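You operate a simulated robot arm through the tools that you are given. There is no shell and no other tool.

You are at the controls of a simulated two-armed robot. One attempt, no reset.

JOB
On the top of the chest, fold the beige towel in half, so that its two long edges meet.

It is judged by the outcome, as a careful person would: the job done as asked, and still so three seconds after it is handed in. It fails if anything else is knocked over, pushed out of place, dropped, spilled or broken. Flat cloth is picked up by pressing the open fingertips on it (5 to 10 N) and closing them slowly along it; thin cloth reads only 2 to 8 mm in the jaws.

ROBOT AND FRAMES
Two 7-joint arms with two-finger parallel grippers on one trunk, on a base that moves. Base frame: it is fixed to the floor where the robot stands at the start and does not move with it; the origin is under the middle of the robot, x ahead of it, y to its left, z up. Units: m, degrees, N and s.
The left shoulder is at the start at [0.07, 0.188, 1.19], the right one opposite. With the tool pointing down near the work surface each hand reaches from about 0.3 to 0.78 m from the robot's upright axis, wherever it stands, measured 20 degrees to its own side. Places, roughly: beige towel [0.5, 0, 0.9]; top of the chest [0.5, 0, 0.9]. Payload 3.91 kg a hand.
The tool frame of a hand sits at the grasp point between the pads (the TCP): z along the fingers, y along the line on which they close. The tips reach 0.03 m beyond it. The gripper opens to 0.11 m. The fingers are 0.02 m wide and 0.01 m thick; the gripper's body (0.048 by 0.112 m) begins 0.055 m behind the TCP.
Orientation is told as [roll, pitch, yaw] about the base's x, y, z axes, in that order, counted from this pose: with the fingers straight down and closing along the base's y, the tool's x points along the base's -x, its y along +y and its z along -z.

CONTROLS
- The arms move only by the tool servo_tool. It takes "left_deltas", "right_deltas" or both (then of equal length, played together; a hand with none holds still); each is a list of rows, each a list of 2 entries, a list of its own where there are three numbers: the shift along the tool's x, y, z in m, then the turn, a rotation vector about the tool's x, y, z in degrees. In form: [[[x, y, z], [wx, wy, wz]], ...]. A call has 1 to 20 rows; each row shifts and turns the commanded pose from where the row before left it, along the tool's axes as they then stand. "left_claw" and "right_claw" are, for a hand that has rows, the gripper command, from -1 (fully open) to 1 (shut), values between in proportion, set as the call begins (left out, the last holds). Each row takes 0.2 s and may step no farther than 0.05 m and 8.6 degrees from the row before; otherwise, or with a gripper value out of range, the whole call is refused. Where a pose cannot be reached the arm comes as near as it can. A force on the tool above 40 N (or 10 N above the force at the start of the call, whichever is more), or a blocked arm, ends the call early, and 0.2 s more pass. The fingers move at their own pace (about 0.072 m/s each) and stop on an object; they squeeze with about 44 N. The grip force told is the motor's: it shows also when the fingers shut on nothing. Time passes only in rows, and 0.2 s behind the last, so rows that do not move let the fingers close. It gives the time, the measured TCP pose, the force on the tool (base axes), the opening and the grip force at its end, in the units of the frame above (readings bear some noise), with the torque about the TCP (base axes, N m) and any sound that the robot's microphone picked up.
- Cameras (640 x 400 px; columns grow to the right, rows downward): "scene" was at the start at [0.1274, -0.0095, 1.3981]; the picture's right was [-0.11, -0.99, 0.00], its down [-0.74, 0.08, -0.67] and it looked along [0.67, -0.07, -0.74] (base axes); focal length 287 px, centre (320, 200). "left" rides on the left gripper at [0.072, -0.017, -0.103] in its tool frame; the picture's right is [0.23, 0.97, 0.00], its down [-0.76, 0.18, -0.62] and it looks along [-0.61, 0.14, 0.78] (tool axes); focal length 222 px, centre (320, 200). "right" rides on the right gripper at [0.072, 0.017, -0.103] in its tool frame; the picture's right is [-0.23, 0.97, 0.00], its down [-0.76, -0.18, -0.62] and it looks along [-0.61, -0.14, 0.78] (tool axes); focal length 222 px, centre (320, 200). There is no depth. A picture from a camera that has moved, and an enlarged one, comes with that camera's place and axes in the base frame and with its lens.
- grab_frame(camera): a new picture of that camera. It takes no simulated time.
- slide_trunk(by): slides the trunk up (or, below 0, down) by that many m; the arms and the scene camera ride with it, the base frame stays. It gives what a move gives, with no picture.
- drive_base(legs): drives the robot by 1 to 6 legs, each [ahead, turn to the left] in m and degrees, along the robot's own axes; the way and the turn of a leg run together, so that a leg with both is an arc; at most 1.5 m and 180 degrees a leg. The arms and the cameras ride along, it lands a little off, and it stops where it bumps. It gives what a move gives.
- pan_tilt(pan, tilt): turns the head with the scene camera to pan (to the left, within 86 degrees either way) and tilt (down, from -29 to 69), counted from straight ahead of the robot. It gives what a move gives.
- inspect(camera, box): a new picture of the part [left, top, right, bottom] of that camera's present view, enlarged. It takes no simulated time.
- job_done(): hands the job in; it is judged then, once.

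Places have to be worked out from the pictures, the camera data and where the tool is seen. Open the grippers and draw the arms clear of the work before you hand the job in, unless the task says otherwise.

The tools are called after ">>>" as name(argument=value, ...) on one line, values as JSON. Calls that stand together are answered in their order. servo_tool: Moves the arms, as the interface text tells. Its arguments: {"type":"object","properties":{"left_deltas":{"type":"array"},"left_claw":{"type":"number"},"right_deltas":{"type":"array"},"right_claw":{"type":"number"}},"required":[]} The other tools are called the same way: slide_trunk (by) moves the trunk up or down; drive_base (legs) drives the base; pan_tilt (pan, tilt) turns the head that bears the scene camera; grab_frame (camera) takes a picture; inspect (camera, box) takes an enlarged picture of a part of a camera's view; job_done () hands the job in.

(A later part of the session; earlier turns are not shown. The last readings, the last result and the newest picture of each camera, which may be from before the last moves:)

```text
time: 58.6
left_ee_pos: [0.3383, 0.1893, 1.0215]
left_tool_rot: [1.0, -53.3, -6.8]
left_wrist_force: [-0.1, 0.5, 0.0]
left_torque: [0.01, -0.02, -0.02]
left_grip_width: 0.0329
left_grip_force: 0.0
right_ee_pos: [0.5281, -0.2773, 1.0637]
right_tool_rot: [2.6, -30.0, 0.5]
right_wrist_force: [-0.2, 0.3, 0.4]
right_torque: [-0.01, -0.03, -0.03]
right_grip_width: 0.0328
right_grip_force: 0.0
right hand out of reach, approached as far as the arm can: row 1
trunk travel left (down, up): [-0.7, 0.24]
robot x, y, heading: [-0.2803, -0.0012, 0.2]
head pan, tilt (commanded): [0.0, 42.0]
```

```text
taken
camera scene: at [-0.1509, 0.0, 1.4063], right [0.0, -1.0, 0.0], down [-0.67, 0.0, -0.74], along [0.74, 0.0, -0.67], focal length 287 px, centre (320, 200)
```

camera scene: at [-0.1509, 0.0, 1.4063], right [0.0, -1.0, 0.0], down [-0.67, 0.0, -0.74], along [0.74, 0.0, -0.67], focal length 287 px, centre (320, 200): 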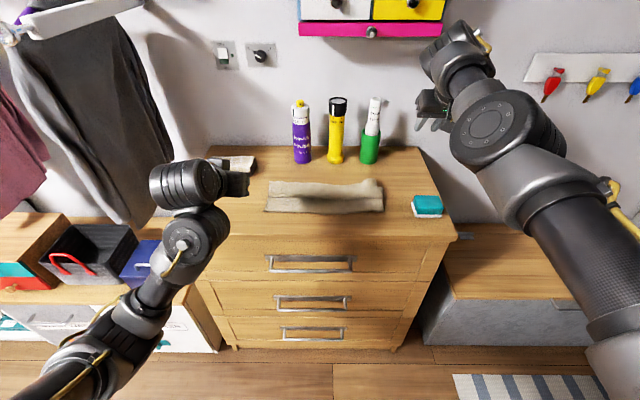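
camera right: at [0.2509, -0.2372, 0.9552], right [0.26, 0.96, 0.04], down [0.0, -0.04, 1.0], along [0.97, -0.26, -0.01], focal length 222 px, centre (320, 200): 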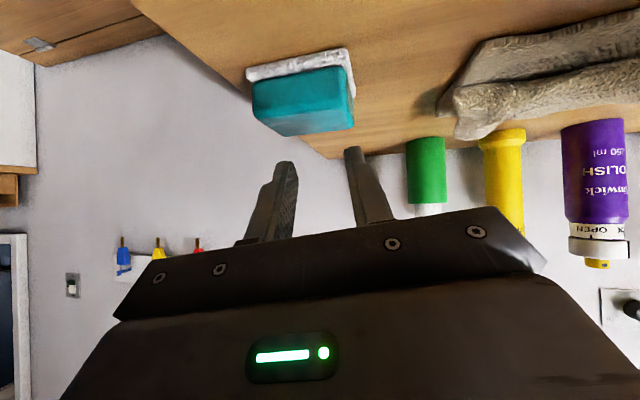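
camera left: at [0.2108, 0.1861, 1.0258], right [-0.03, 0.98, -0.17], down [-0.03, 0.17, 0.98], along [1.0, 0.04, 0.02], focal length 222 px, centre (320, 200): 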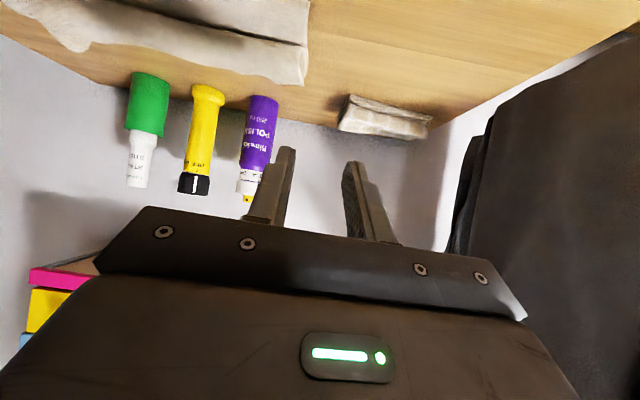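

The right arm is free with its elbow up again, and nothing was disturbed. I'll do the same with the left arm: extend forward and up while untilting, and level the right wrist too.

>>> servo_tool(left_deltas=[[[-0.029, 0.011, 0.014], [0, 7, 0]], [[-0.029, 0.011, 0.014], [0, 7, 0]], [[-0.029, 0.011, 0.014], [0, 7, 0]], [[-0.029, 0.011, 0.014], [0, 7, 0]], [[0, 0, 0], [0, 0, 0]]], right_deltas=[[[0, 0, 0], [0, 7, 0]], [[0, 0, 0], [0, 7, 0]], [[0, 0, 0], [0, 7, 0]], [[0, 0, 0], [0, 7, 0]], [[0, 0, 0], [0, 0, 0]]])

>>> grab_frame(camera="scene")

```text
time: 59.1
left_ee_pos: [0.3754, 0.1964, 1.0386]
left_tool_rot: [0.5, -46.5, -5.8]
left_wrist_force: [37.2, -4.7, -14.2]
left_torque: [0.13, -1.02, 0.63]
left_grip_width: 0.0327
left_grip_force: 0.1
right_ee_pos: [0.5322, -0.2799, 1.0619]
right_tool_rot: [2.7, -23.0, 0.9]
right_wrist_force: [0.1, 0.4, 0.5]
right_torque: [0.04, 0.0, 0.03]
right_grip_width: 0.0329
right_grip_force: 0.0
right hand out of reach, approached as far as the arm can: row 2
trunk travel left (down, up): [-0.7, 0.24]
robot x, y, heading: [-0.2845, -0.0029, 0.2]
head pan, tilt (commanded): [0.0, 42.0]
stopped in row 2 (left hand): the force on the tool passed its limit at 136 N (the readings are from after the stop); the commanded pose is now the measured one
```

```text
taken
camera scene: at [-0.1487, -0.0028, 1.406], right [0.0, -1.0, 0.0], down [-0.67, 0.0, -0.74], along [0.74, 0.0, -0.67], focal length 287 px, centre (320, 200)
```

scene: 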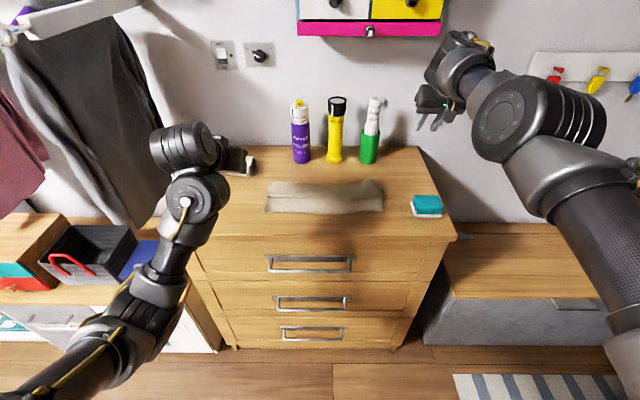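

The left hand's camera touches its own forearm when it untilts with the elbow low. I'll keep the tilt, move the left hand forward and up so the arm opens out, and only then untilt.

>>> servo_tool(left_deltas=[[[-0.005, 0, 0.01], [0, -5, 0]], [[-0.0308, 0, 0.0133], [0, 0, 0]], [[-0.0308, 0, 0.0133], [0, 0, 0]], [[-0.0308, 0, 0.0133], [0, 0, 0]], [[-0.0308, 0, 0.0133], [0, 0, 0]], [[0, 0, 0], [0, 0, 0]]])

>>> grab_frame(camera="scene")

```text
time: 60.5
left_ee_pos: [0.5012, 0.1866, 1.0991]
left_tool_rot: [0.4, -51.4, -5.7]
left_wrist_force: [-0.5, 0.1, -0.3]
left_torque: [0.01, -0.02, 0.03]
left_grip_width: 0.0332
left_grip_force: 0.0
right_ee_pos: [0.5308, -0.2774, 1.0636]
right_tool_rot: [2.5, -23.0, 1.0]
right_wrist_force: [0.1, -0.3, -0.3]
right_torque: [-0.02, -0.01, 0.02]
right_grip_width: 0.033
right_grip_force: 0.0
trunk travel left (down, up): [-0.7, 0.24]
robot x, y, heading: [-0.2828, 0.0015, 0.2]
head pan, tilt (commanded): [0.0, 42.0]
```

```text
taken
camera scene: at [-0.1513, -0.0004, 1.4064], right [0.0, -1.0, 0.0], down [-0.67, 0.0, -0.74], along [0.74, 0.0, -0.67], focal length 287 px, centre (320, 200)
```

scene: 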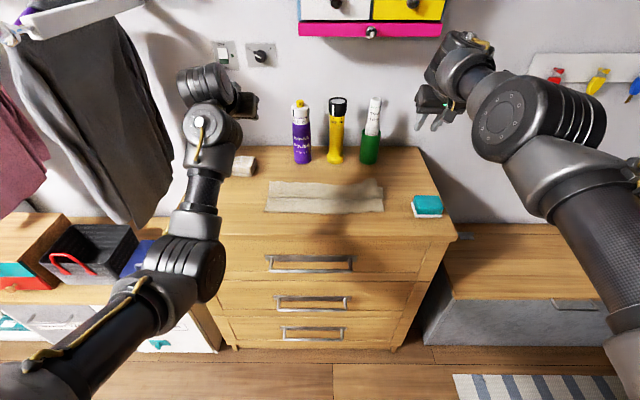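

The left arm has opened out with no contact. Now I'll untilt it gradually.

>>> servo_tool(left_deltas=[[[0, 0.005, 0], [0, 6, 0]], [[0, 0.005, 0], [0, 6, 0]], [[0, 0.005, 0], [0, 6, 0]], [[0, 0, 0], [0, 0, 0]]])

>>> grab_frame(camera="scene")

```text
time: 61.5
left_ee_pos: [0.5021, 0.2013, 1.0989]
left_tool_rot: [0.3, -33.5, -5.5]
left_wrist_force: [-0.5, 0.0, -0.1]
left_torque: [0.01, -0.02, -0.02]
left_grip_width: 0.0331
left_grip_force: 0.0
right_ee_pos: [0.5304, -0.2778, 1.0637]
right_tool_rot: [2.5, -23.0, 1.0]
right_wrist_force: [0.0, 0.2, -0.8]
right_torque: [0.0, 0.03, -0.03]
right_grip_width: 0.0328
right_grip_force: 0.0
trunk travel left (down, up): [-0.7, 0.24]
robot x, y, heading: [-0.2799, -0.0022, 0.3]
head pan, tilt (commanded): [0.0, 42.0]
```

```text
taken
camera scene: at [-0.1508, -0.0007, 1.4063], right [0.0, -1.0, 0.0], down [-0.67, 0.0, -0.74], along [0.74, 0.0, -0.67], focal length 287 px, centre (320, 200)
```

scene: 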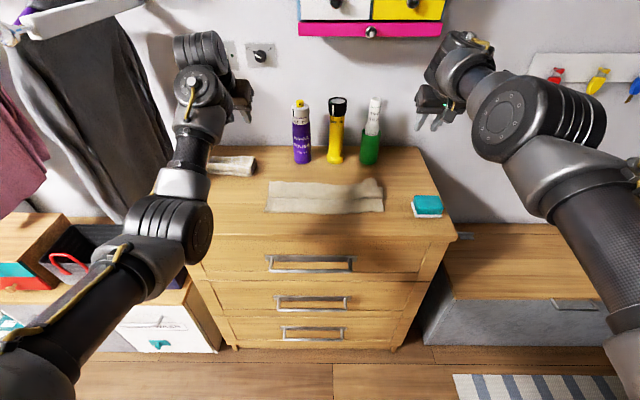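

This is working. I'll continue untilting both wrists to about 12° and draw the hands back a little, so there's plenty of clearance before I drive forward.

>>> servo_tool(left_deltas=[[[0.01, 0, 0], [0, 5.5, 0]], [[0.02, 0, -0.0013], [0, 5.5, 0]], [[0.02, 0, -0.0013], [0, 5.5, 0]], [[0.02, 0, -0.0013], [0, 5.5, 0]], [[0, 0, 0], [0, 0, 0]]], right_deltas=[[[0.025, 0.008, -0.003], [0, 3, 0]], [[0.025, 0.008, -0.003], [0, 3, 0]], [[0.025, 0.008, -0.003], [0, 3, 0]], [[0.025, 0.008, -0.003], [0, 3, 0]], [[0, 0, 0], [0, 0, 0]]])

>>> grab_frame(camera="scene")

```text
time: 62.0
left_ee_pos: [0.4889, 0.202, 1.0919]
left_tool_rot: [0.6, -26.3, -5.7]
left_wrist_force: [27.2, -3.1, -22.2]
left_torque: [0.16, -0.71, 0.32]
left_grip_width: 0.0329
left_grip_force: 0.1
right_ee_pos: [0.494, -0.266, 1.0549]
right_tool_rot: [2.5, -18.4, 1.3]
right_wrist_force: [-0.1, -0.7, -0.8]
right_torque: [-0.02, -0.05, 0.02]
right_grip_width: 0.033
right_grip_force: 0.0
trunk travel left (down, up): [-0.7, 0.24]
robot x, y, heading: [-0.283, -0.0013, 0.0]
head pan, tilt (commanded): [0.0, 42.0]
stopped in row 2 (left hand): the force on the tool passed its limit at 134 N (the readings are from after the stop); the commanded pose is now the measured one
```

```text
taken
camera scene: at [-0.1511, -0.0001, 1.4064], right [0.0, -1.0, 0.0], down [-0.67, 0.0, -0.74], along [0.74, 0.0, -0.67], focal length 287 px, centre (320, 200)
```

scene: 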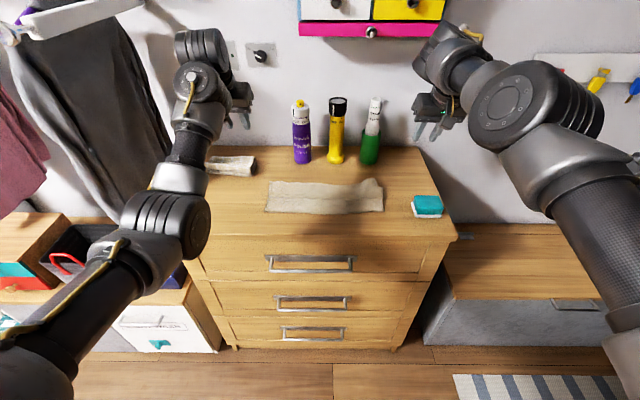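

The left camera still brushes its forearm. Since I want the jaws turned 90° anyway, I'll turn the left wrist so its camera faces outward, away from the forearm.

>>> servo_tool(left_deltas=[[[-0.01, 0, 0.005], [0, -5, 0]], [[0, 0, 0], [0, 0, 8]], [[0, 0, 0], [0, 0, 8]], [[0, 0, 0], [0, 0, 8]], [[0, 0, 0], [0, 0, 8]], [[0, 0, 0], [0, 0, 8]], [[0, 0, 0], [0, 0, 0]]])

>>> grab_frame(camera="scene")

```text
time: 63.6
left_ee_pos: [0.5003, 0.2012, 1.0897]
left_tool_rot: [21.6, -22.9, -50.2]
left_wrist_force: [0.0, 0.0, -0.1]
left_torque: [-0.01, 0.01, -0.01]
left_grip_width: 0.0331
left_grip_force: 0.0
right_ee_pos: [0.4949, -0.2661, 1.0558]
right_tool_rot: [2.7, -18.5, 1.2]
right_wrist_force: [-0.2, 0.3, 0.5]
right_torque: [-0.03, 0.01, 0.01]
right_grip_width: 0.0332
right_grip_force: 0.1
trunk travel left (down, up): [-0.7, 0.24]
robot x, y, heading: [-0.2829, -0.0013, 0.2]
head pan, tilt (commanded): [0.0, 42.0]
```

```text
taken
camera scene: at [-0.1507, -0.0008, 1.4063], right [0.0, -1.0, 0.0], down [-0.67, 0.0, -0.74], along [0.74, 0.0, -0.67], focal length 287 px, centre (320, 200)
```

scene: 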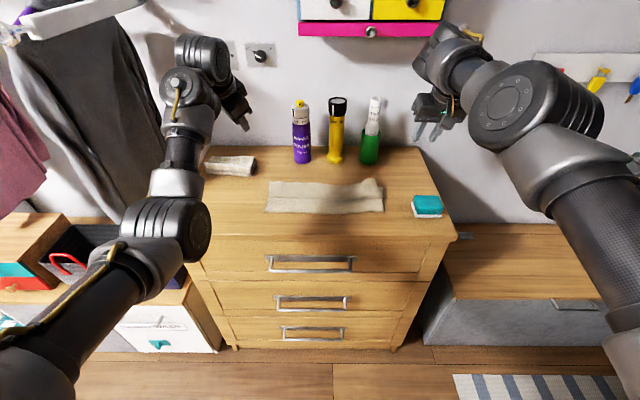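

The turn is working. I'll complete it on the left to roughly -90°, and begin the mirror turn on the right.

>>> servo_tool(left_deltas=[[[0, 0, 0], [0, 0, 7]], [[0, 0, 0], [0, 0, 7]], [[0, 0, 0], [0, 0, 7]], [[0, 0, 0], [0, 0, 7]], [[0, 0, 0], [0, 0, 7]], [[0, 0, 0], [0, 0, 7]], [[0, 0, 0], [0, 0, 0]]], right_deltas=[[[0, 0, 0], [0, 0, -8]], [[0, 0, 0], [0, 0, -8]], [[0, 0, 0], [0, 0, -8]], [[0, 0, 0], [0, 0, -8]], [[0, 0, 0], [0, 0, -8]], [[0, 0, 0], [0, 0, -8]], [[0, 0, 0], [0, 0, 0]]])

>>> grab_frame(camera="scene")

```text
time: 65.2
left_ee_pos: [0.5001, 0.2007, 1.0905]
left_tool_rot: [30.9, -3.6, -88.8]
left_wrist_force: [-0.2, 0.1, -0.5]
left_torque: [-0.06, -0.02, -0.04]
left_grip_width: 0.0334
left_grip_force: 0.1
right_ee_pos: [0.4938, -0.2671, 1.0534]
right_tool_rot: [-12.4, -14.1, 51.4]
right_wrist_force: [0.0, -1.2, -0.9]
right_torque: [-0.01, -0.01, 0.0]
right_grip_width: 0.0328
right_grip_force: 0.1
trunk travel left (down, up): [-0.7, 0.24]
robot x, y, heading: [-0.285, -0.0001, 0.2]
head pan, tilt (commanded): [0.0, 42.0]
```

```text
taken
camera scene: at [-0.1507, -0.0008, 1.4063], right [0.0, -1.0, 0.0], down [-0.67, 0.0, -0.74], along [0.74, 0.0, -0.67], focal length 287 px, centre (320, 200)
```

scene: 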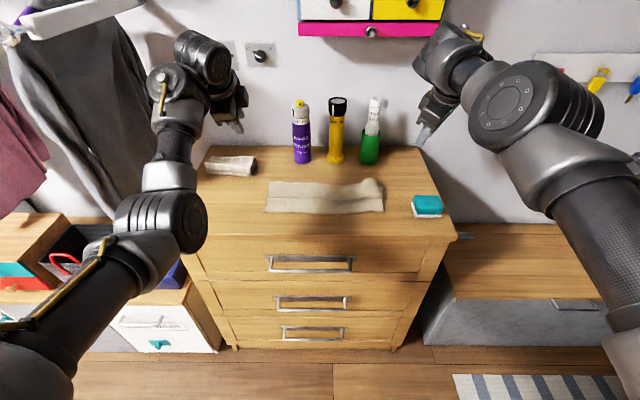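

The left jaws are now across the edge, with a forward tilt of 31°. I'll finish the right turn, and untilt the left by about 15°.

>>> servo_tool(left_deltas=[[[0, 0, 0], [5, 0, 0]], [[0, 0, 0], [5, 0, 0]], [[0, 0, 0], [5, 0, 0]], [[0, 0, 0], [0, 0, 0]], [[0, 0, 0], [0, 0, 0]], [[0, 0, 0], [0, 0, 0]]], right_deltas=[[[0, 0, 0], [0, 0, -8]], [[0, 0, 0], [0, 0, -8]], [[0, 0, 0], [0, 0, -8]], [[0, 0, 0], [0, 0, -8]], [[0, 0, 0], [0, 0, -7]], [[0, 0, 0], [0, 0, 0]]])

>>> grab_frame(camera="scene")

```text
time: 66.6
left_ee_pos: [0.4989, 0.2006, 1.0897]
left_tool_rot: [15.9, -3.7, -88.6]
left_wrist_force: [-0.6, 0.0, -0.3]
left_torque: [-0.02, 0.01, 0.0]
left_grip_width: 0.0329
left_grip_force: 0.1
right_ee_pos: [0.496, -0.2654, 1.0554]
right_tool_rot: [-18.4, -3.3, 89.4]
right_wrist_force: [0.1, 0.4, 0.7]
right_torque: [0.0, 0.02, -0.01]
right_grip_width: 0.0329
right_grip_force: 0.0
trunk travel left (down, up): [-0.7, 0.24]
robot x, y, heading: [-0.2804, 0.0026, 0.3]
head pan, tilt (commanded): [0.0, 42.0]
```

```text
taken
camera scene: at [-0.1508, -0.0008, 1.4063], right [0.0, -1.0, 0.0], down [-0.67, 0.0, -0.74], along [0.74, 0.0, -0.67], focal length 287 px, centre (320, 200)
```

scene: 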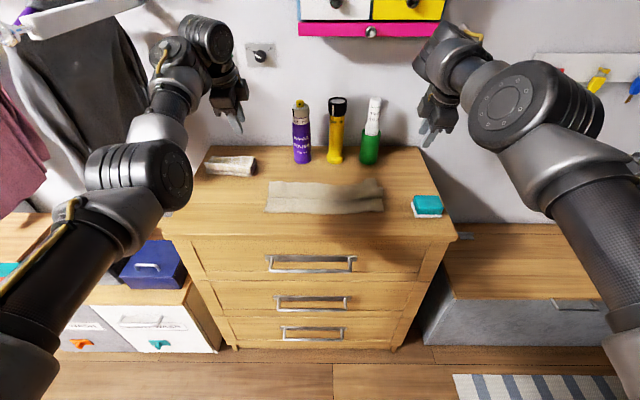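

Both hands now have their jaws across the edge with clean elbow postures. I'll draw them back over the towel at a safe height, then drive forward 10 cm for comfortable reach.

>>> servo_tool(left_deltas=[[[-0.0167, -0.0316, 0.0013], [0, 0, 0]], [[-0.0167, -0.0316, 0.0013], [0, 0, 0]], [[-0.0167, -0.0316, 0.0013], [0, 0, 0]], [[0, 0, 0], [0, 0, 0]]], right_deltas=[[[-0.0217, 0.0277, -0.0075], [0, 0, 0]], [[-0.0217, 0.0277, -0.0075], [0, 0, 0]], [[-0.0217, 0.0277, -0.0075], [0, 0, 0]], [[0, 0, 0], [0, 0, 0]]])

>>> drive_base(legs=[[0.1, 0]])

>>> grab_frame(camera="scene")

>>> grab_frame(camera="left")

>>> grab_frame(camera="right")

```text
time: 67.6
left_ee_pos: [0.4368, 0.1421, 1.0521]
left_tool_rot: [16.1, -3.6, -88.7]
left_wrist_force: [0.0, 0.1, -0.7]
left_torque: [-0.03, 0.01, -0.02]
left_grip_width: 0.0329
left_grip_force: 0.0
left hand out of reach, approached as far as the arm can: row 2, 3
right_ee_pos: [0.4686, -0.1969, 1.0603]
right_tool_rot: [-18.2, -3.2, 89.2]
right_wrist_force: [0.2, 0.5, 0.7]
right_torque: [-0.05, 0.01, -0.01]
right_grip_width: 0.0331
right_grip_force: 0.1
right hand out of reach, approached as far as the arm can: row 1, 2, 3
trunk travel left (down, up): [-0.7, 0.24]
robot x, y, heading: [-0.2804, 0.0021, 0.0]
head pan, tilt (commanded): [0.0, 42.0]
```

```text
time: 68.8
left_ee_pos: [0.5242, 0.1408, 1.0592]
left_tool_rot: [16.4, -3.6, -88.7]
left_wrist_force: [0.9, -0.7, -0.4]
left_torque: [0.0, 0.05, -0.02]
left_grip_width: 0.033
left_grip_force: 0.1
right_ee_pos: [0.5624, -0.1966, 1.0695]
right_tool_rot: [-18.7, -3.4, 89.3]
right_wrist_force: [-1.6, 0.6, 0.1]
right_torque: [0.0, -0.08, -0.02]
right_grip_width: 0.0332
right_grip_force: 0.1
trunk travel left (down, up): [-0.7, 0.24]
robot x, y, heading: [-0.1841, -0.0007, 0.1]
head pan, tilt (commanded): [0.0, 42.0]
```

```text
taken
camera scene: at [-0.0567, -0.0005, 1.4065], right [0.0, -1.0, 0.0], down [-0.67, 0.0, -0.75], along [0.75, 0.0, -0.67], focal length 287 px, centre (320, 200)
```

scene: 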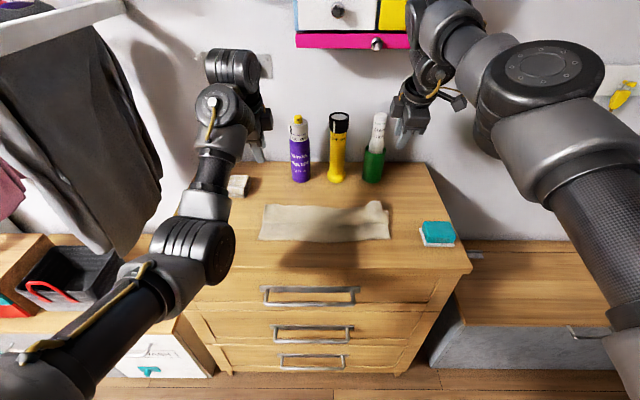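

```text
taken
camera left: at [0.4752, 0.2196, 1.1487], right [0.93, 0.26, 0.26], down [0.01, -0.72, 0.69], along [0.37, -0.64, -0.67], focal length 222 px, centre (320, 200)
```

left: 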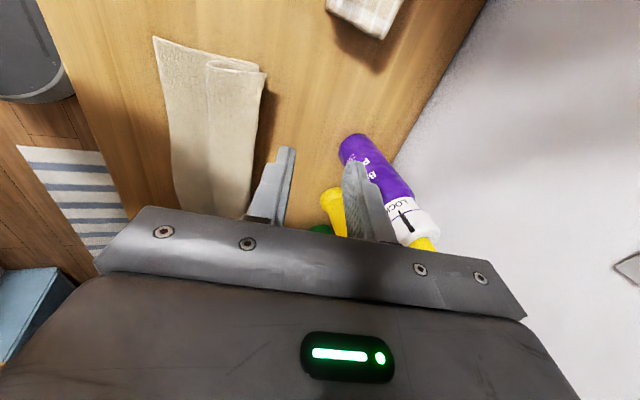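

```text
taken
camera right: at [0.5125, -0.2718, 1.158], right [-0.92, 0.26, -0.3], down [-0.02, 0.72, 0.69], along [0.39, 0.64, -0.66], focal length 222 px, centre (320, 200)
```

right: 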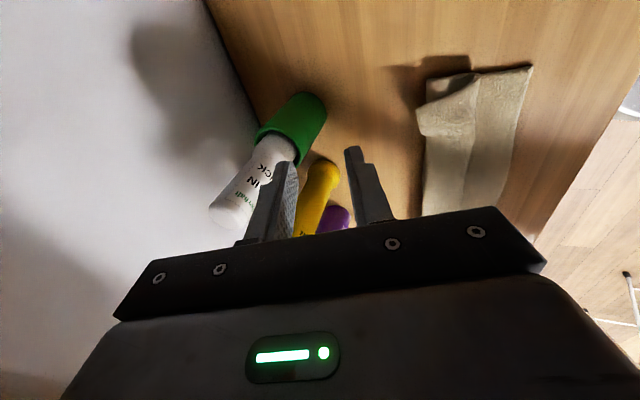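

The base is at x = -0.184. The right hand is a bit close to the stain stick, so I'll bring it back and down, and lower the left too, testing reach at lower height.

>>> servo_tool(left_deltas=[[[-0.01, -0.018, 0.026], [0, 0, 0]], [[-0.01, -0.018, 0.026], [0, 0, 0]], [[0, 0, 0], [0, 0, 0]]], right_deltas=[[[0, 0.027, 0.0173], [0, 0, 0]], [[0, 0.027, 0.0173], [0, 0, 0]], [[0, 0, 0], [0, 0, 0]]])

>>> grab_frame(camera="scene")

>>> grab_frame(camera="right")

>>> grab_frame(camera="left")

```text
time: 69.6
left_ee_pos: [0.5087, 0.1207, 0.9957]
left_tool_rot: [16.3, -3.6, -88.8]
left_wrist_force: [1.2, -0.1, -0.3]
left_torque: [-0.01, -0.03, -0.01]
left_grip_width: 0.033
left_grip_force: 0.1
left hand out of reach, approached as far as the arm can: row 1
right_ee_pos: [0.5686, -0.1904, 1.0459]
right_tool_rot: [-18.4, -3.6, 88.5]
right_wrist_force: [-0.6, -1.1, -0.1]
right_torque: [0.02, -0.03, 0.02]
right_grip_width: 0.0329
right_grip_force: 0.1
right hand out of reach, approached as far as the arm can: row 1, 2
trunk travel left (down, up): [-0.7, 0.24]
robot x, y, heading: [-0.1902, 0.0011, -0.4]
head pan, tilt (commanded): [0.0, 42.0]
```

```text
taken
camera scene: at [-0.0531, -0.0011, 1.4064], right [0.0, -1.0, 0.0], down [-0.67, 0.0, -0.74], along [0.74, 0.0, -0.67], focal length 287 px, centre (320, 200)
```

scene: 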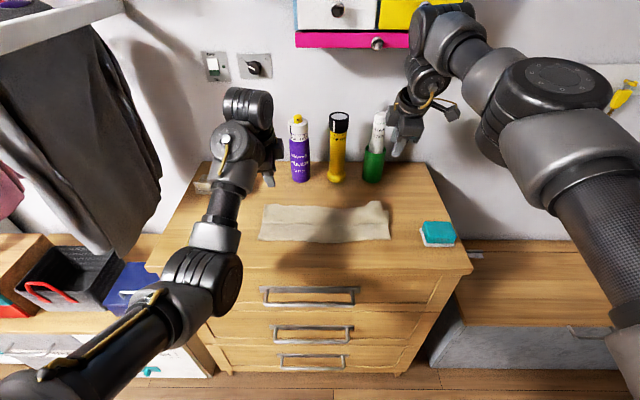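

```text
taken
camera right: at [0.5175, -0.2664, 1.133], right [-0.92, 0.27, -0.29], down [-0.01, 0.72, 0.69], along [0.4, 0.64, -0.66], focal length 222 px, centre (320, 200)
```

right: 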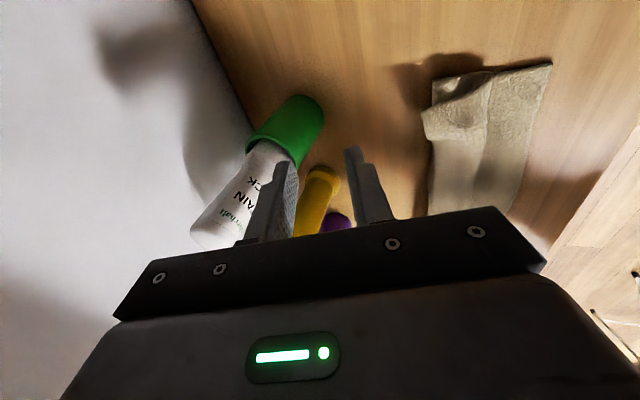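

```text
taken
camera left: at [0.4612, 0.1991, 1.0865], right [0.93, 0.26, 0.26], down [0.01, -0.72, 0.69], along [0.37, -0.64, -0.67], focal length 222 px, centre (320, 200)
```

left: 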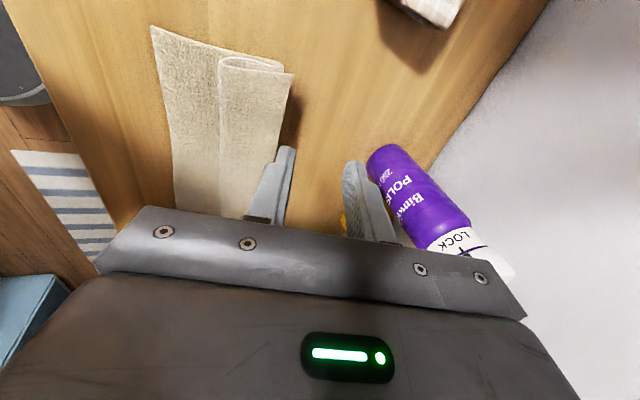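

The right arm can't come closer than about 0.75 m in this posture, so I'll back the base up 7 cm instead, which puts the right hand over the far-edge line.

>>> drive_base(legs=[[-0.07, 0]])

>>> servo_tool(left_deltas=[[[0, 0.02, 0], [0, 0, 0]], [[0, 0.02, 0], [0, 0, 0]], [[0, 0, 0], [0, 0, 0]]], right_deltas=[[[0, -0.016, 0.0238], [0, 0, 0]], [[0, -0.016, 0.0238], [0, 0, 0]], [[0, 0, 0], [0, 0, 0]]])

>>> grab_frame(camera="scene")

>>> grab_frame(camera="right")

>>> grab_frame(camera="left")

```text
time: 70.6
left_ee_pos: [0.451, 0.12, 0.9903]
left_tool_rot: [15.7, -3.6, -88.7]
left_wrist_force: [-0.2, 0.3, -0.2]
left_torque: [0.01, -0.01, 0.02]
left_grip_width: 0.0331
left_grip_force: 0.0
right_ee_pos: [0.5137, -0.1894, 1.0386]
right_tool_rot: [-17.7, -3.5, 88.5]
right_wrist_force: [0.2, 1.2, -0.6]
right_torque: [-0.06, 0.05, -0.03]
right_grip_width: 0.0331
right_grip_force: 0.0
trunk travel left (down, up): [-0.7, 0.24]
robot x, y, heading: [-0.2556, -0.0003, -0.0]
head pan, tilt (commanded): [0.0, 42.0]
```

```text
time: 71.4
left_ee_pos: [0.4738, 0.1223, 1.0115]
left_tool_rot: [16.5, -3.7, -88.8]
left_wrist_force: [-1.1, 0.2, -0.2]
left_torque: [0.01, -0.01, -0.01]
left_grip_width: 0.0331
left_grip_force: 0.0
right_ee_pos: [0.5437, -0.1889, 1.0136]
right_tool_rot: [-18.7, -3.5, 88.6]
right_wrist_force: [0.1, 0.0, 1.0]
right_torque: [0.0, -0.05, -0.02]
right_grip_width: 0.0329
right_grip_force: 0.1
right hand out of reach, approached as far as the arm can: row 1
trunk travel left (down, up): [-0.7, 0.24]
robot x, y, heading: [-0.253, 0.0016, 0.2]
head pan, tilt (commanded): [0.0, 42.0]
```

```text
taken
camera scene: at [-0.1254, -0.0015, 1.4068], right [0.0, -1.0, 0.0], down [-0.67, 0.0, -0.75], along [0.75, 0.0, -0.67], focal length 287 px, centre (320, 200)
```

scene: 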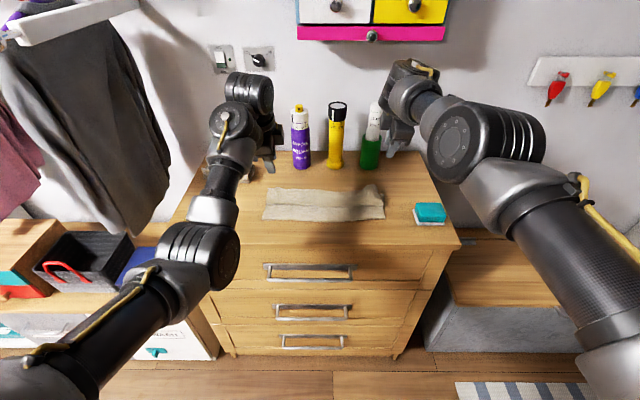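

```text
taken
camera right: at [0.4913, -0.2656, 1.1016], right [-0.92, 0.27, -0.3], down [-0.01, 0.72, 0.69], along [0.4, 0.64, -0.66], focal length 222 px, centre (320, 200)
```

right: 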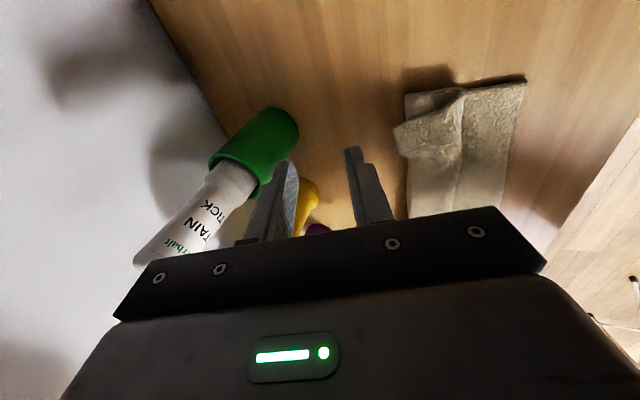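

```text
taken
camera left: at [0.4257, 0.2005, 1.1026], right [0.93, 0.26, 0.26], down [0.01, -0.72, 0.69], along [0.37, -0.64, -0.67], focal length 222 px, centre (320, 200)
```

left: 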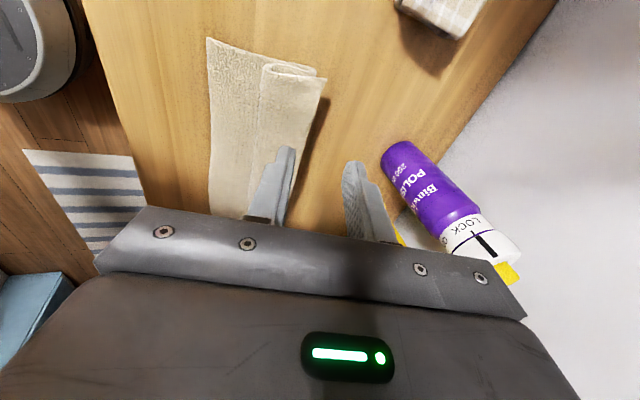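

My right-hand step went the wrong way along x. I'll back the base up another 4 cm, and lower the right hand inward while moving the left forward to match.

>>> drive_base(legs=[[-0.04, 0]])

>>> servo_tool(left_deltas=[[[-0.004, 0.0207, 0.0152], [0, 0, 0]], [[-0.004, 0.0207, 0.0152], [0, 0, 0]], [[0, 0, 0], [0, 0, 0]]], right_deltas=[[[-0.025, 0.011, 0.022], [0, 0, 0]], [[-0.025, 0.011, 0.022], [0, 0, 0]], [[0, 0, 0], [0, 0, 0]]])

>>> grab_frame(camera="scene")

>>> grab_frame(camera="right")

>>> grab_frame(camera="left")

```text
time: 72.3
left_ee_pos: [0.4421, 0.1224, 1.0051]
left_tool_rot: [16.0, -3.7, -88.7]
left_wrist_force: [1.2, -0.4, -0.2]
left_torque: [-0.01, 0.04, 0.02]
left_grip_width: 0.0328
left_grip_force: 0.1
right_ee_pos: [0.5118, -0.1891, 1.0067]
right_tool_rot: [-18.2, -3.4, 88.5]
right_wrist_force: [0.0, -0.3, 0.0]
right_torque: [0.04, -0.02, 0.02]
right_grip_width: 0.0329
right_grip_force: 0.0
trunk travel left (down, up): [-0.7, 0.24]
robot x, y, heading: [-0.2976, 0.0015, -0.0]
head pan, tilt (commanded): [0.0, 42.0]
```

```text
time: 73.1
left_ee_pos: [0.4846, 0.1151, 0.9937]
left_tool_rot: [16.5, -3.6, -88.7]
left_wrist_force: [-0.4, -0.3, -0.3]
left_torque: [0.0, -0.01, -0.03]
left_grip_width: 0.0329
left_grip_force: 0.2
right_ee_pos: [0.4981, -0.1373, 0.967]
right_tool_rot: [-18.6, -3.7, 88.5]
right_wrist_force: [-0.2, -0.2, -0.1]
right_torque: [-0.01, -0.03, 0.0]
right_grip_width: 0.033
right_grip_force: 0.2
trunk travel left (down, up): [-0.7, 0.24]
robot x, y, heading: [-0.2933, 0.0003, 0.0]
head pan, tilt (commanded): [0.0, 42.0]
```

```text
taken
camera scene: at [-0.1642, -0.0014, 1.4066], right [0.0, -1.0, 0.0], down [-0.67, 0.0, -0.74], along [0.74, 0.0, -0.67], focal length 287 px, centre (320, 200)
```

scene: 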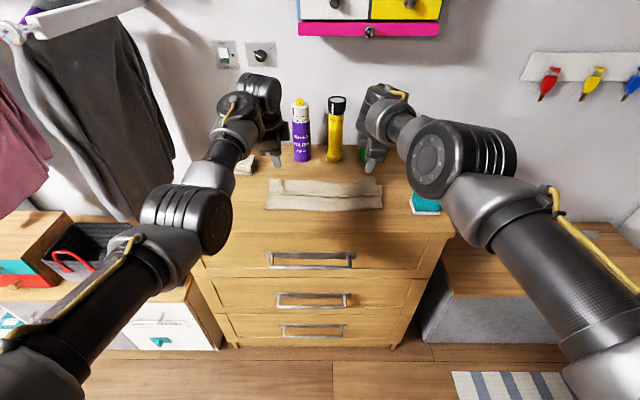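

```text
taken
camera right: at [0.4467, -0.213, 1.0549], right [-0.92, 0.27, -0.3], down [-0.01, 0.72, 0.69], along [0.4, 0.64, -0.66], focal length 222 px, centre (320, 200)
```

right: 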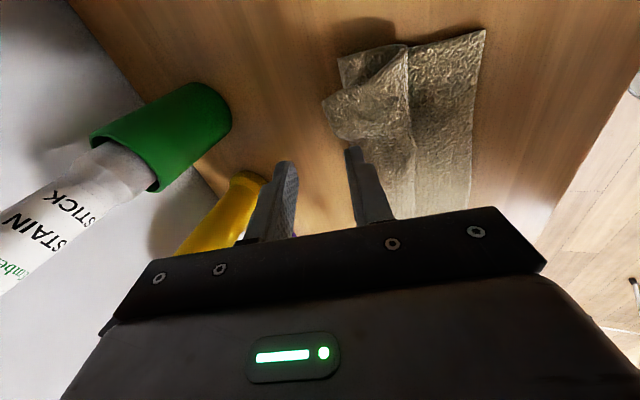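

```text
taken
camera left: at [0.4363, 0.1933, 1.0833], right [0.93, 0.26, 0.26], down [0.01, -0.72, 0.69], along [0.37, -0.64, -0.67], focal length 222 px, centre (320, 200)
```

left: 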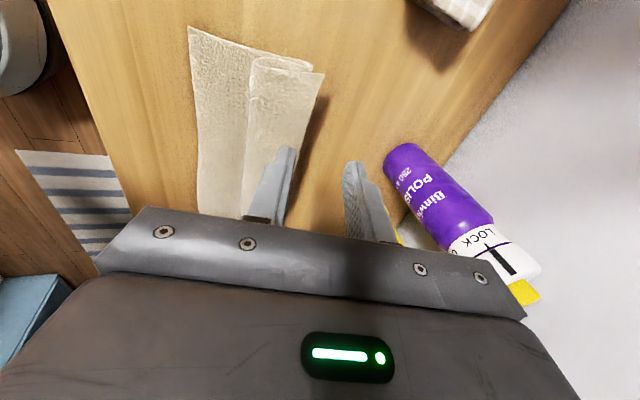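

Both hands are now in good reach over the far-edge line. I'll zoom in on how the top layer lies at each end.

>>> inspect(camera="right", box=[240, 0, 520, 220])

>>> inspect(camera="left", box=[140, 0, 420, 220])

>>> inspect(camera="scene", box=[245, 130, 405, 230])

```text
1.82 times, centred on (380, 110) of right
camera zoom: at [0.4467, -0.213, 1.0549], right [-0.92, 0.27, -0.3], down [-0.01, 0.72, 0.69], along [0.4, 0.64, -0.66], focal length 404 px, centre (211, 364)
```

zoom: 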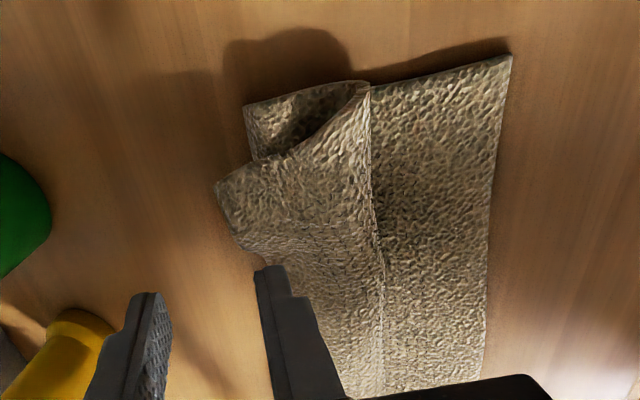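

```text
1.82 times, centred on (280, 110) of left
camera zoom: at [0.4363, 0.1933, 1.0833], right [0.93, 0.26, 0.26], down [0.01, -0.72, 0.69], along [0.37, -0.64, -0.67], focal length 404 px, centre (393, 364)
```

zoom: 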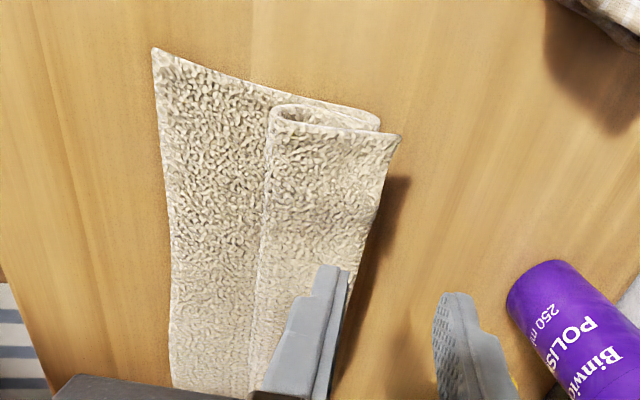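

```text
4.00 times, centred on (325, 180) of scene
camera zoom: at [-0.1642, -0.0014, 1.4066], right [0.0, -1.0, 0.0], down [-0.67, 0.0, -0.74], along [0.74, 0.0, -0.67], focal length 1147 px, centre (300, 280)
```

zoom: 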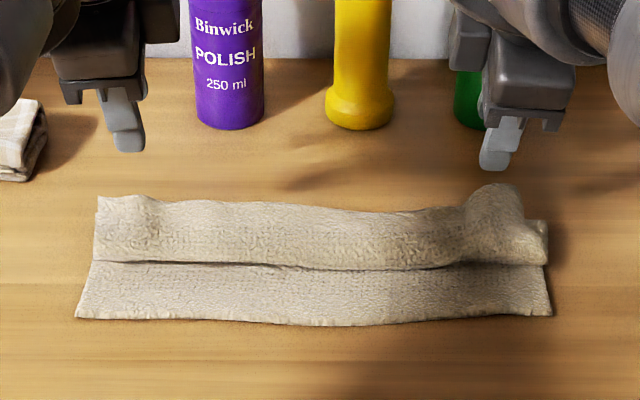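

The close-ups show a clean Z: near edge x ≈ 0.405, crease ≈ 0.45, lower fold ≈ 0.50, and the far edge on top at ≈ 0.508. For an even two-finger press across the edge I need the fingers vertical, so I'll level both wrists.

>>> servo_tool(left_deltas=[[[0, 0, 0], [5.5, 0, 0]], [[0, 0, 0], [5.5, 0, 0]], [[0, 0, 0], [5.3, 0, 0]], [[0, 0, 0], [0, 0, 0]]], right_deltas=[[[0, 0, 0], [-6.2, 0, 0]], [[0, 0, 0], [-6.2, 0, 0]], [[0, 0, 0], [-6.2, 0, 0]], [[0, 0, 0], [0, 0, 0]]], left_claw=0.45, right_claw=0.45)

>>> grab_frame(camera="scene")

```text
time: 74.1
left_ee_pos: [0.4582, 0.1409, 0.9921]
left_tool_rot: [0.2, -3.7, -88.7]
left_wrist_force: [-0.7, 0.3, 0.4]
left_torque: [-0.01, -0.02, -0.01]
left_grip_width: 0.0302
left_grip_force: 0.0
left hand out of reach, approached as far as the arm can: row 2, 3
right_ee_pos: [0.4584, -0.1647, 0.968]
right_tool_rot: [0.2, -3.5, 88.5]
right_wrist_force: [0.2, 0.9, 0.4]
right_torque: [-0.04, 0.03, 0.01]
right_grip_width: 0.0301
right_grip_force: 0.1
right hand out of reach, approached as far as the arm can: row 2, 3
trunk travel left (down, up): [-0.7, 0.24]
robot x, y, heading: [-0.2953, 0.0005, -0.2]
head pan, tilt (commanded): [0.0, 42.0]
```

```text
taken
camera scene: at [-0.1618, -0.0001, 1.4063], right [0.0, -1.0, 0.0], down [-0.67, 0.0, -0.74], along [0.74, 0.0, -0.67], focal length 287 px, centre (320, 200)
```

scene: 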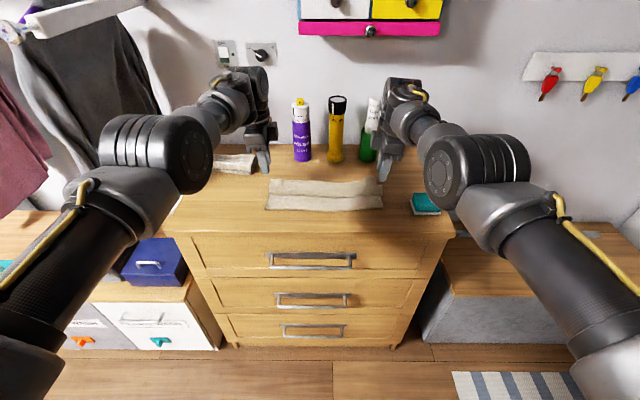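

Both are vertical now, but the arms are at full stretch. I'll drive forward 6 cm, then bring the hands to their grasp points.

>>> drive_base(legs=[[0.06, 0]])

>>> servo_tool(left_deltas=[[[-0.014, -0.019, 0.01], [0, 0, 0]], [[-0.014, -0.019, 0.01], [0, 0, 0]], [[0, 0, 0.015], [0, 0, 0]], [[0, 0, 0], [0, 0, 0]]], right_deltas=[[[-0.02, 0.019, 0.005], [0, 0, 0]], [[-0.02, 0.019, 0.005], [0, 0, 0]], [[0, 0, 0], [0, 0, 0]], [[0, 0, 0], [0, 0, 0]]])

>>> grab_frame(camera="scene")

>>> grab_frame(camera="left")

>>> grab_frame(camera="right")

```text
time: 75.0
left_ee_pos: [0.5436, 0.1374, 1.0078]
left_tool_rot: [2.6, -4.0, -88.8]
left_wrist_force: [0.1, 0.5, 1.4]
left_torque: [-0.01, 0.03, 0.01]
left_grip_width: 0.0305
left_grip_force: 0.1
right_ee_pos: [0.5364, -0.1622, 0.9703]
right_tool_rot: [0.2, -3.4, 88.6]
right_wrist_force: [1.1, 0.4, 0.7]
right_torque: [-0.04, 0.02, 0.0]
right_grip_width: 0.0304
right_grip_force: 0.0
trunk travel left (down, up): [-0.7, 0.24]
robot x, y, heading: [-0.2328, 0.0014, 0.2]
head pan, tilt (commanded): [0.0, 42.0]
```

```text
time: 76.0
left_ee_pos: [0.493, 0.1054, 0.9819]
left_tool_rot: [3.3, -4.0, -88.8]
left_wrist_force: [-0.5, 0.2, 0.2]
left_torque: [0.06, 0.02, 0.04]
left_grip_width: 0.0305
left_grip_force: 0.0
right_ee_pos: [0.4861, -0.1202, 0.9709]
right_tool_rot: [-0.7, -3.5, 88.7]
right_wrist_force: [-0.8, -0.4, 0.5]
right_torque: [0.01, 0.02, 0.02]
right_grip_width: 0.0302
right_grip_force: 0.0
trunk travel left (down, up): [-0.7, 0.24]
robot x, y, heading: [-0.2316, 0.0001, -0.0]
head pan, tilt (commanded): [0.0, 42.0]
```

```text
taken
camera scene: at [-0.0985, -0.0012, 1.4063], right [0.0, -1.0, 0.0], down [-0.67, 0.0, -0.74], along [0.74, 0.0, -0.67], focal length 287 px, centre (320, 200)
```

scene: 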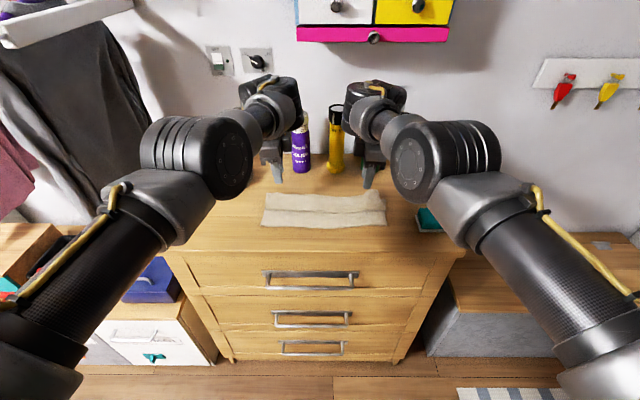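

```text
taken
camera left: at [0.4682, 0.186, 1.0791], right [0.97, 0.25, 0.04], down [0.16, -0.71, 0.68], along [0.2, -0.66, -0.73], focal length 222 px, centre (320, 200)
```

left: 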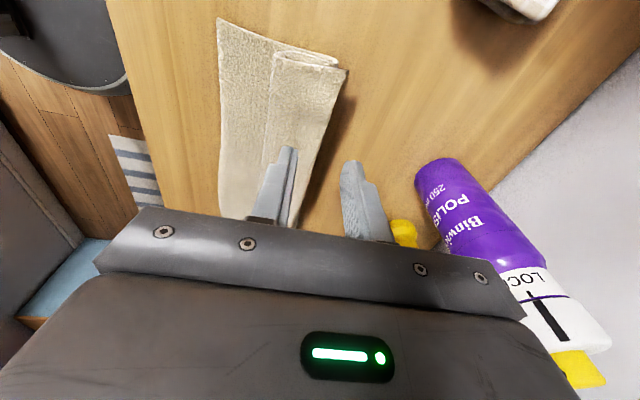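

```text
taken
camera right: at [0.4644, -0.198, 1.0697], right [-0.97, 0.25, 0.0], down [0.19, 0.72, 0.67], along [0.17, 0.65, -0.74], focal length 222 px, centre (320, 200)
```

right: 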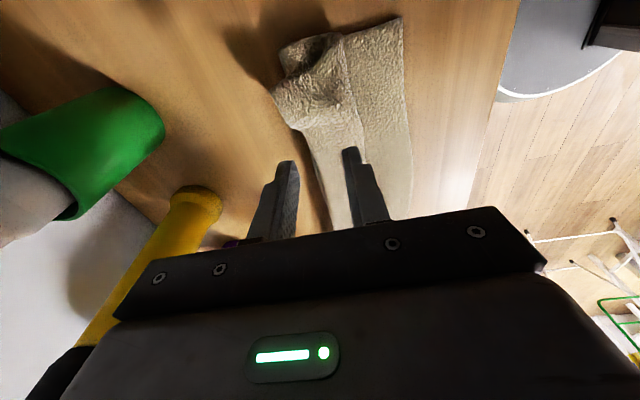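

Both hands are vertical and close to the target. I'll lower to just above the top layer at x ≈ 0.480, left y ≈ 0.115, right y ≈ -0.125.

>>> servo_tool(left_deltas=[[[0.005, -0.0088, 0.027], [0, 0, 0]], [[0.005, -0.0088, 0.027], [0, 0, 0]], [[0, 0, 0], [0, 0, 0]]], right_deltas=[[[0.0025, 0.003, 0.0225], [0, 0, 0]], [[0.0025, 0.003, 0.0225], [0, 0, 0]], [[0, 0, 0], [0, 0, 0]]])

>>> inspect(camera="left", box=[180, 20, 420, 220])

>>> inspect(camera="right", box=[240, 20, 480, 220])

>>> inspect(camera="scene", box=[245, 140, 405, 240])

```text
time: 76.8
left_ee_pos: [0.4769, 0.1113, 0.9266]
left_tool_rot: [3.5, -4.0, -88.8]
left_wrist_force: [-0.3, 0.1, -0.3]
left_torque: [-0.01, 0.0, 0.01]
left_grip_width: 0.0304
left_grip_force: 0.1
right_ee_pos: [0.4774, -0.1237, 0.9267]
right_tool_rot: [-0.8, -3.5, 88.5]
right_wrist_force: [-0.2, 0.3, 0.4]
right_torque: [0.03, 0.0, 0.01]
right_grip_width: 0.0303
right_grip_force: 0.0
trunk travel left (down, up): [-0.7, 0.24]
robot x, y, heading: [-0.2318, -0.001, -0.0]
head pan, tilt (commanded): [0.0, 42.0]
```

```text
2.00 times, centred on (300, 120) of left
camera zoom: at [0.4531, 0.192, 1.0241], right [0.97, 0.25, 0.04], down [0.16, -0.71, 0.68], along [0.2, -0.65, -0.73], focal length 444 px, centre (360, 360)
```

zoom: 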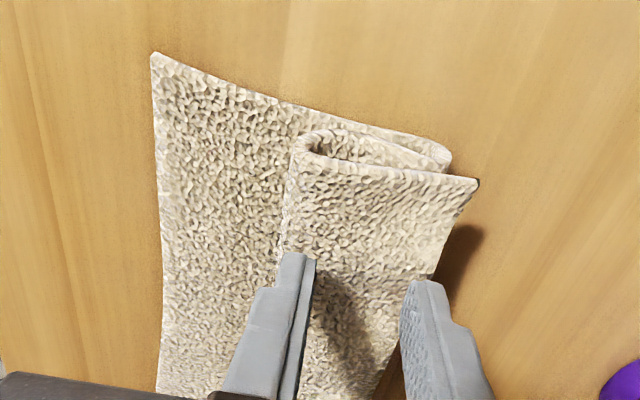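

```text
2.00 times, centred on (360, 120) of right
camera zoom: at [0.4568, -0.2008, 1.0242], right [-0.97, 0.25, 0.0], down [0.19, 0.72, 0.67], along [0.17, 0.65, -0.74], focal length 444 px, centre (240, 360)
```

zoom: 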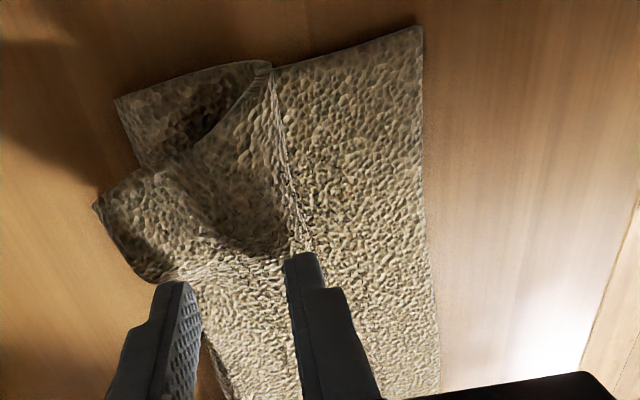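

```text
4.00 times, centred on (325, 190) of scene
camera zoom: at [-0.0999, -0.0008, 1.4064], right [0.0, -1.0, 0.0], down [-0.67, 0.0, -0.74], along [0.74, 0.0, -0.67], focal length 1147 px, centre (300, 240)
```

zoom: 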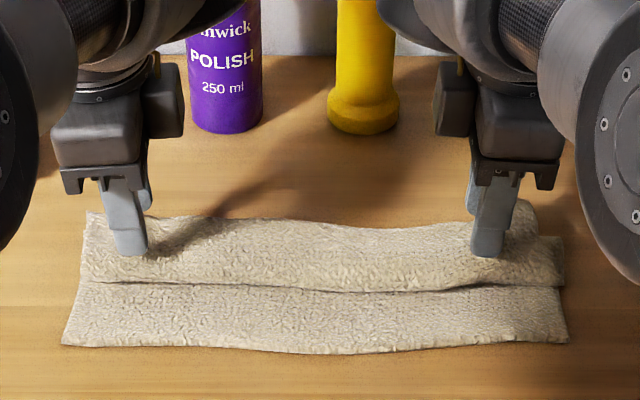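

The fingers straddle the top layer well. I'll shift the left +3 mm and the right +6 mm in x so neither sits on the crease, narrow the jaws slightly, and descend toward contact.

>>> servo_tool(left_deltas=[[[0, 0.0022, 0.0071], [0, 0, 0]], [[0, 0, 0.0071], [0, 0, 0]], [[0, 0, 0], [0, 0, 0]]], right_deltas=[[[0, -0.0065, 0.007], [0, 0, 0]], [[0, 0, 0.007], [0, 0, 0]], [[0, 0, 0], [0, 0, 0]]], left_claw=0.527, right_claw=0.527)

>>> servo_tool(left_deltas=[[[0, 0, 0.003], [0, 0, 0]], [[0, 0, 0], [0, 0, 0]]], right_deltas=[[[0, 0, 0.003], [0, 0, 0]], [[0, 0, 0], [0, 0, 0]]])

>>> inspect(camera="left", box=[180, 20, 420, 220])

>>> inspect(camera="right", box=[240, 20, 480, 220])

```text
time: 77.6
left_ee_pos: [0.4813, 0.1108, 0.9144]
left_tool_rot: [3.4, -4.0, -88.7]
left_wrist_force: [0.3, 0.1, -0.2]
left_torque: [-0.02, 0.03, 0.01]
left_grip_width: 0.0261
left_grip_force: 0.1
right_ee_pos: [0.4859, -0.122, 0.9117]
right_tool_rot: [-0.6, -3.3, 88.6]
right_wrist_force: [-0.8, -0.1, 0.7]
right_torque: [0.0, -0.01, -0.01]
right_grip_width: 0.0261
right_grip_force: 0.2
trunk travel left (down, up): [-0.7, 0.24]
robot x, y, heading: [-0.2296, -0.0021, 0.0]
head pan, tilt (commanded): [0.0, 42.0]
```

```text
time: 78.2
left_ee_pos: [0.4813, 0.1127, 0.9105]
left_tool_rot: [3.5, -3.9, -88.8]
left_wrist_force: [0.3, -0.2, 1.2]
left_torque: [0.0, 0.0, 0.0]
left_grip_width: 0.0259
left_grip_force: 0.1
right_ee_pos: [0.4859, -0.1217, 0.9094]
right_tool_rot: [-0.8, -3.5, 88.7]
right_wrist_force: [0.1, 1.1, 1.6]
right_torque: [0.0, 0.0, 0.0]
right_grip_width: 0.0254
right_grip_force: 0.1
trunk travel left (down, up): [-0.7, 0.24]
robot x, y, heading: [-0.2286, 0.0017, 0.1]
head pan, tilt (commanded): [0.0, 42.0]
```

```text
2.00 times, centred on (300, 120) of left
camera zoom: at [0.4568, 0.191, 1.0078], right [0.97, 0.25, 0.04], down [0.16, -0.71, 0.68], along [0.2, -0.65, -0.73], focal length 444 px, centre (360, 360)
```

zoom: 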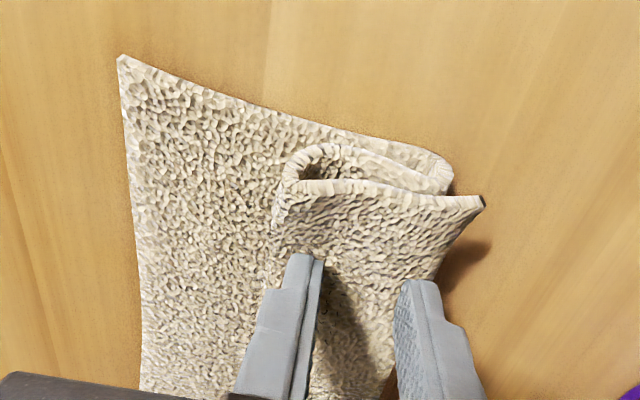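

```text
2.00 times, centred on (360, 120) of right
camera zoom: at [0.4648, -0.2, 1.0074], right [-0.97, 0.25, 0.0], down [0.19, 0.72, 0.67], along [0.17, 0.65, -0.74], focal length 444 px, centre (240, 360)
```

zoom: 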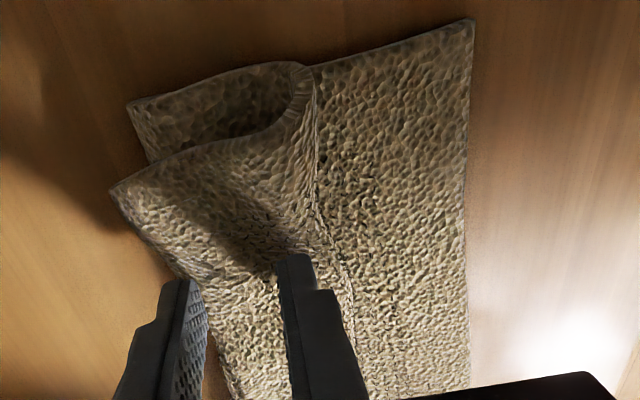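

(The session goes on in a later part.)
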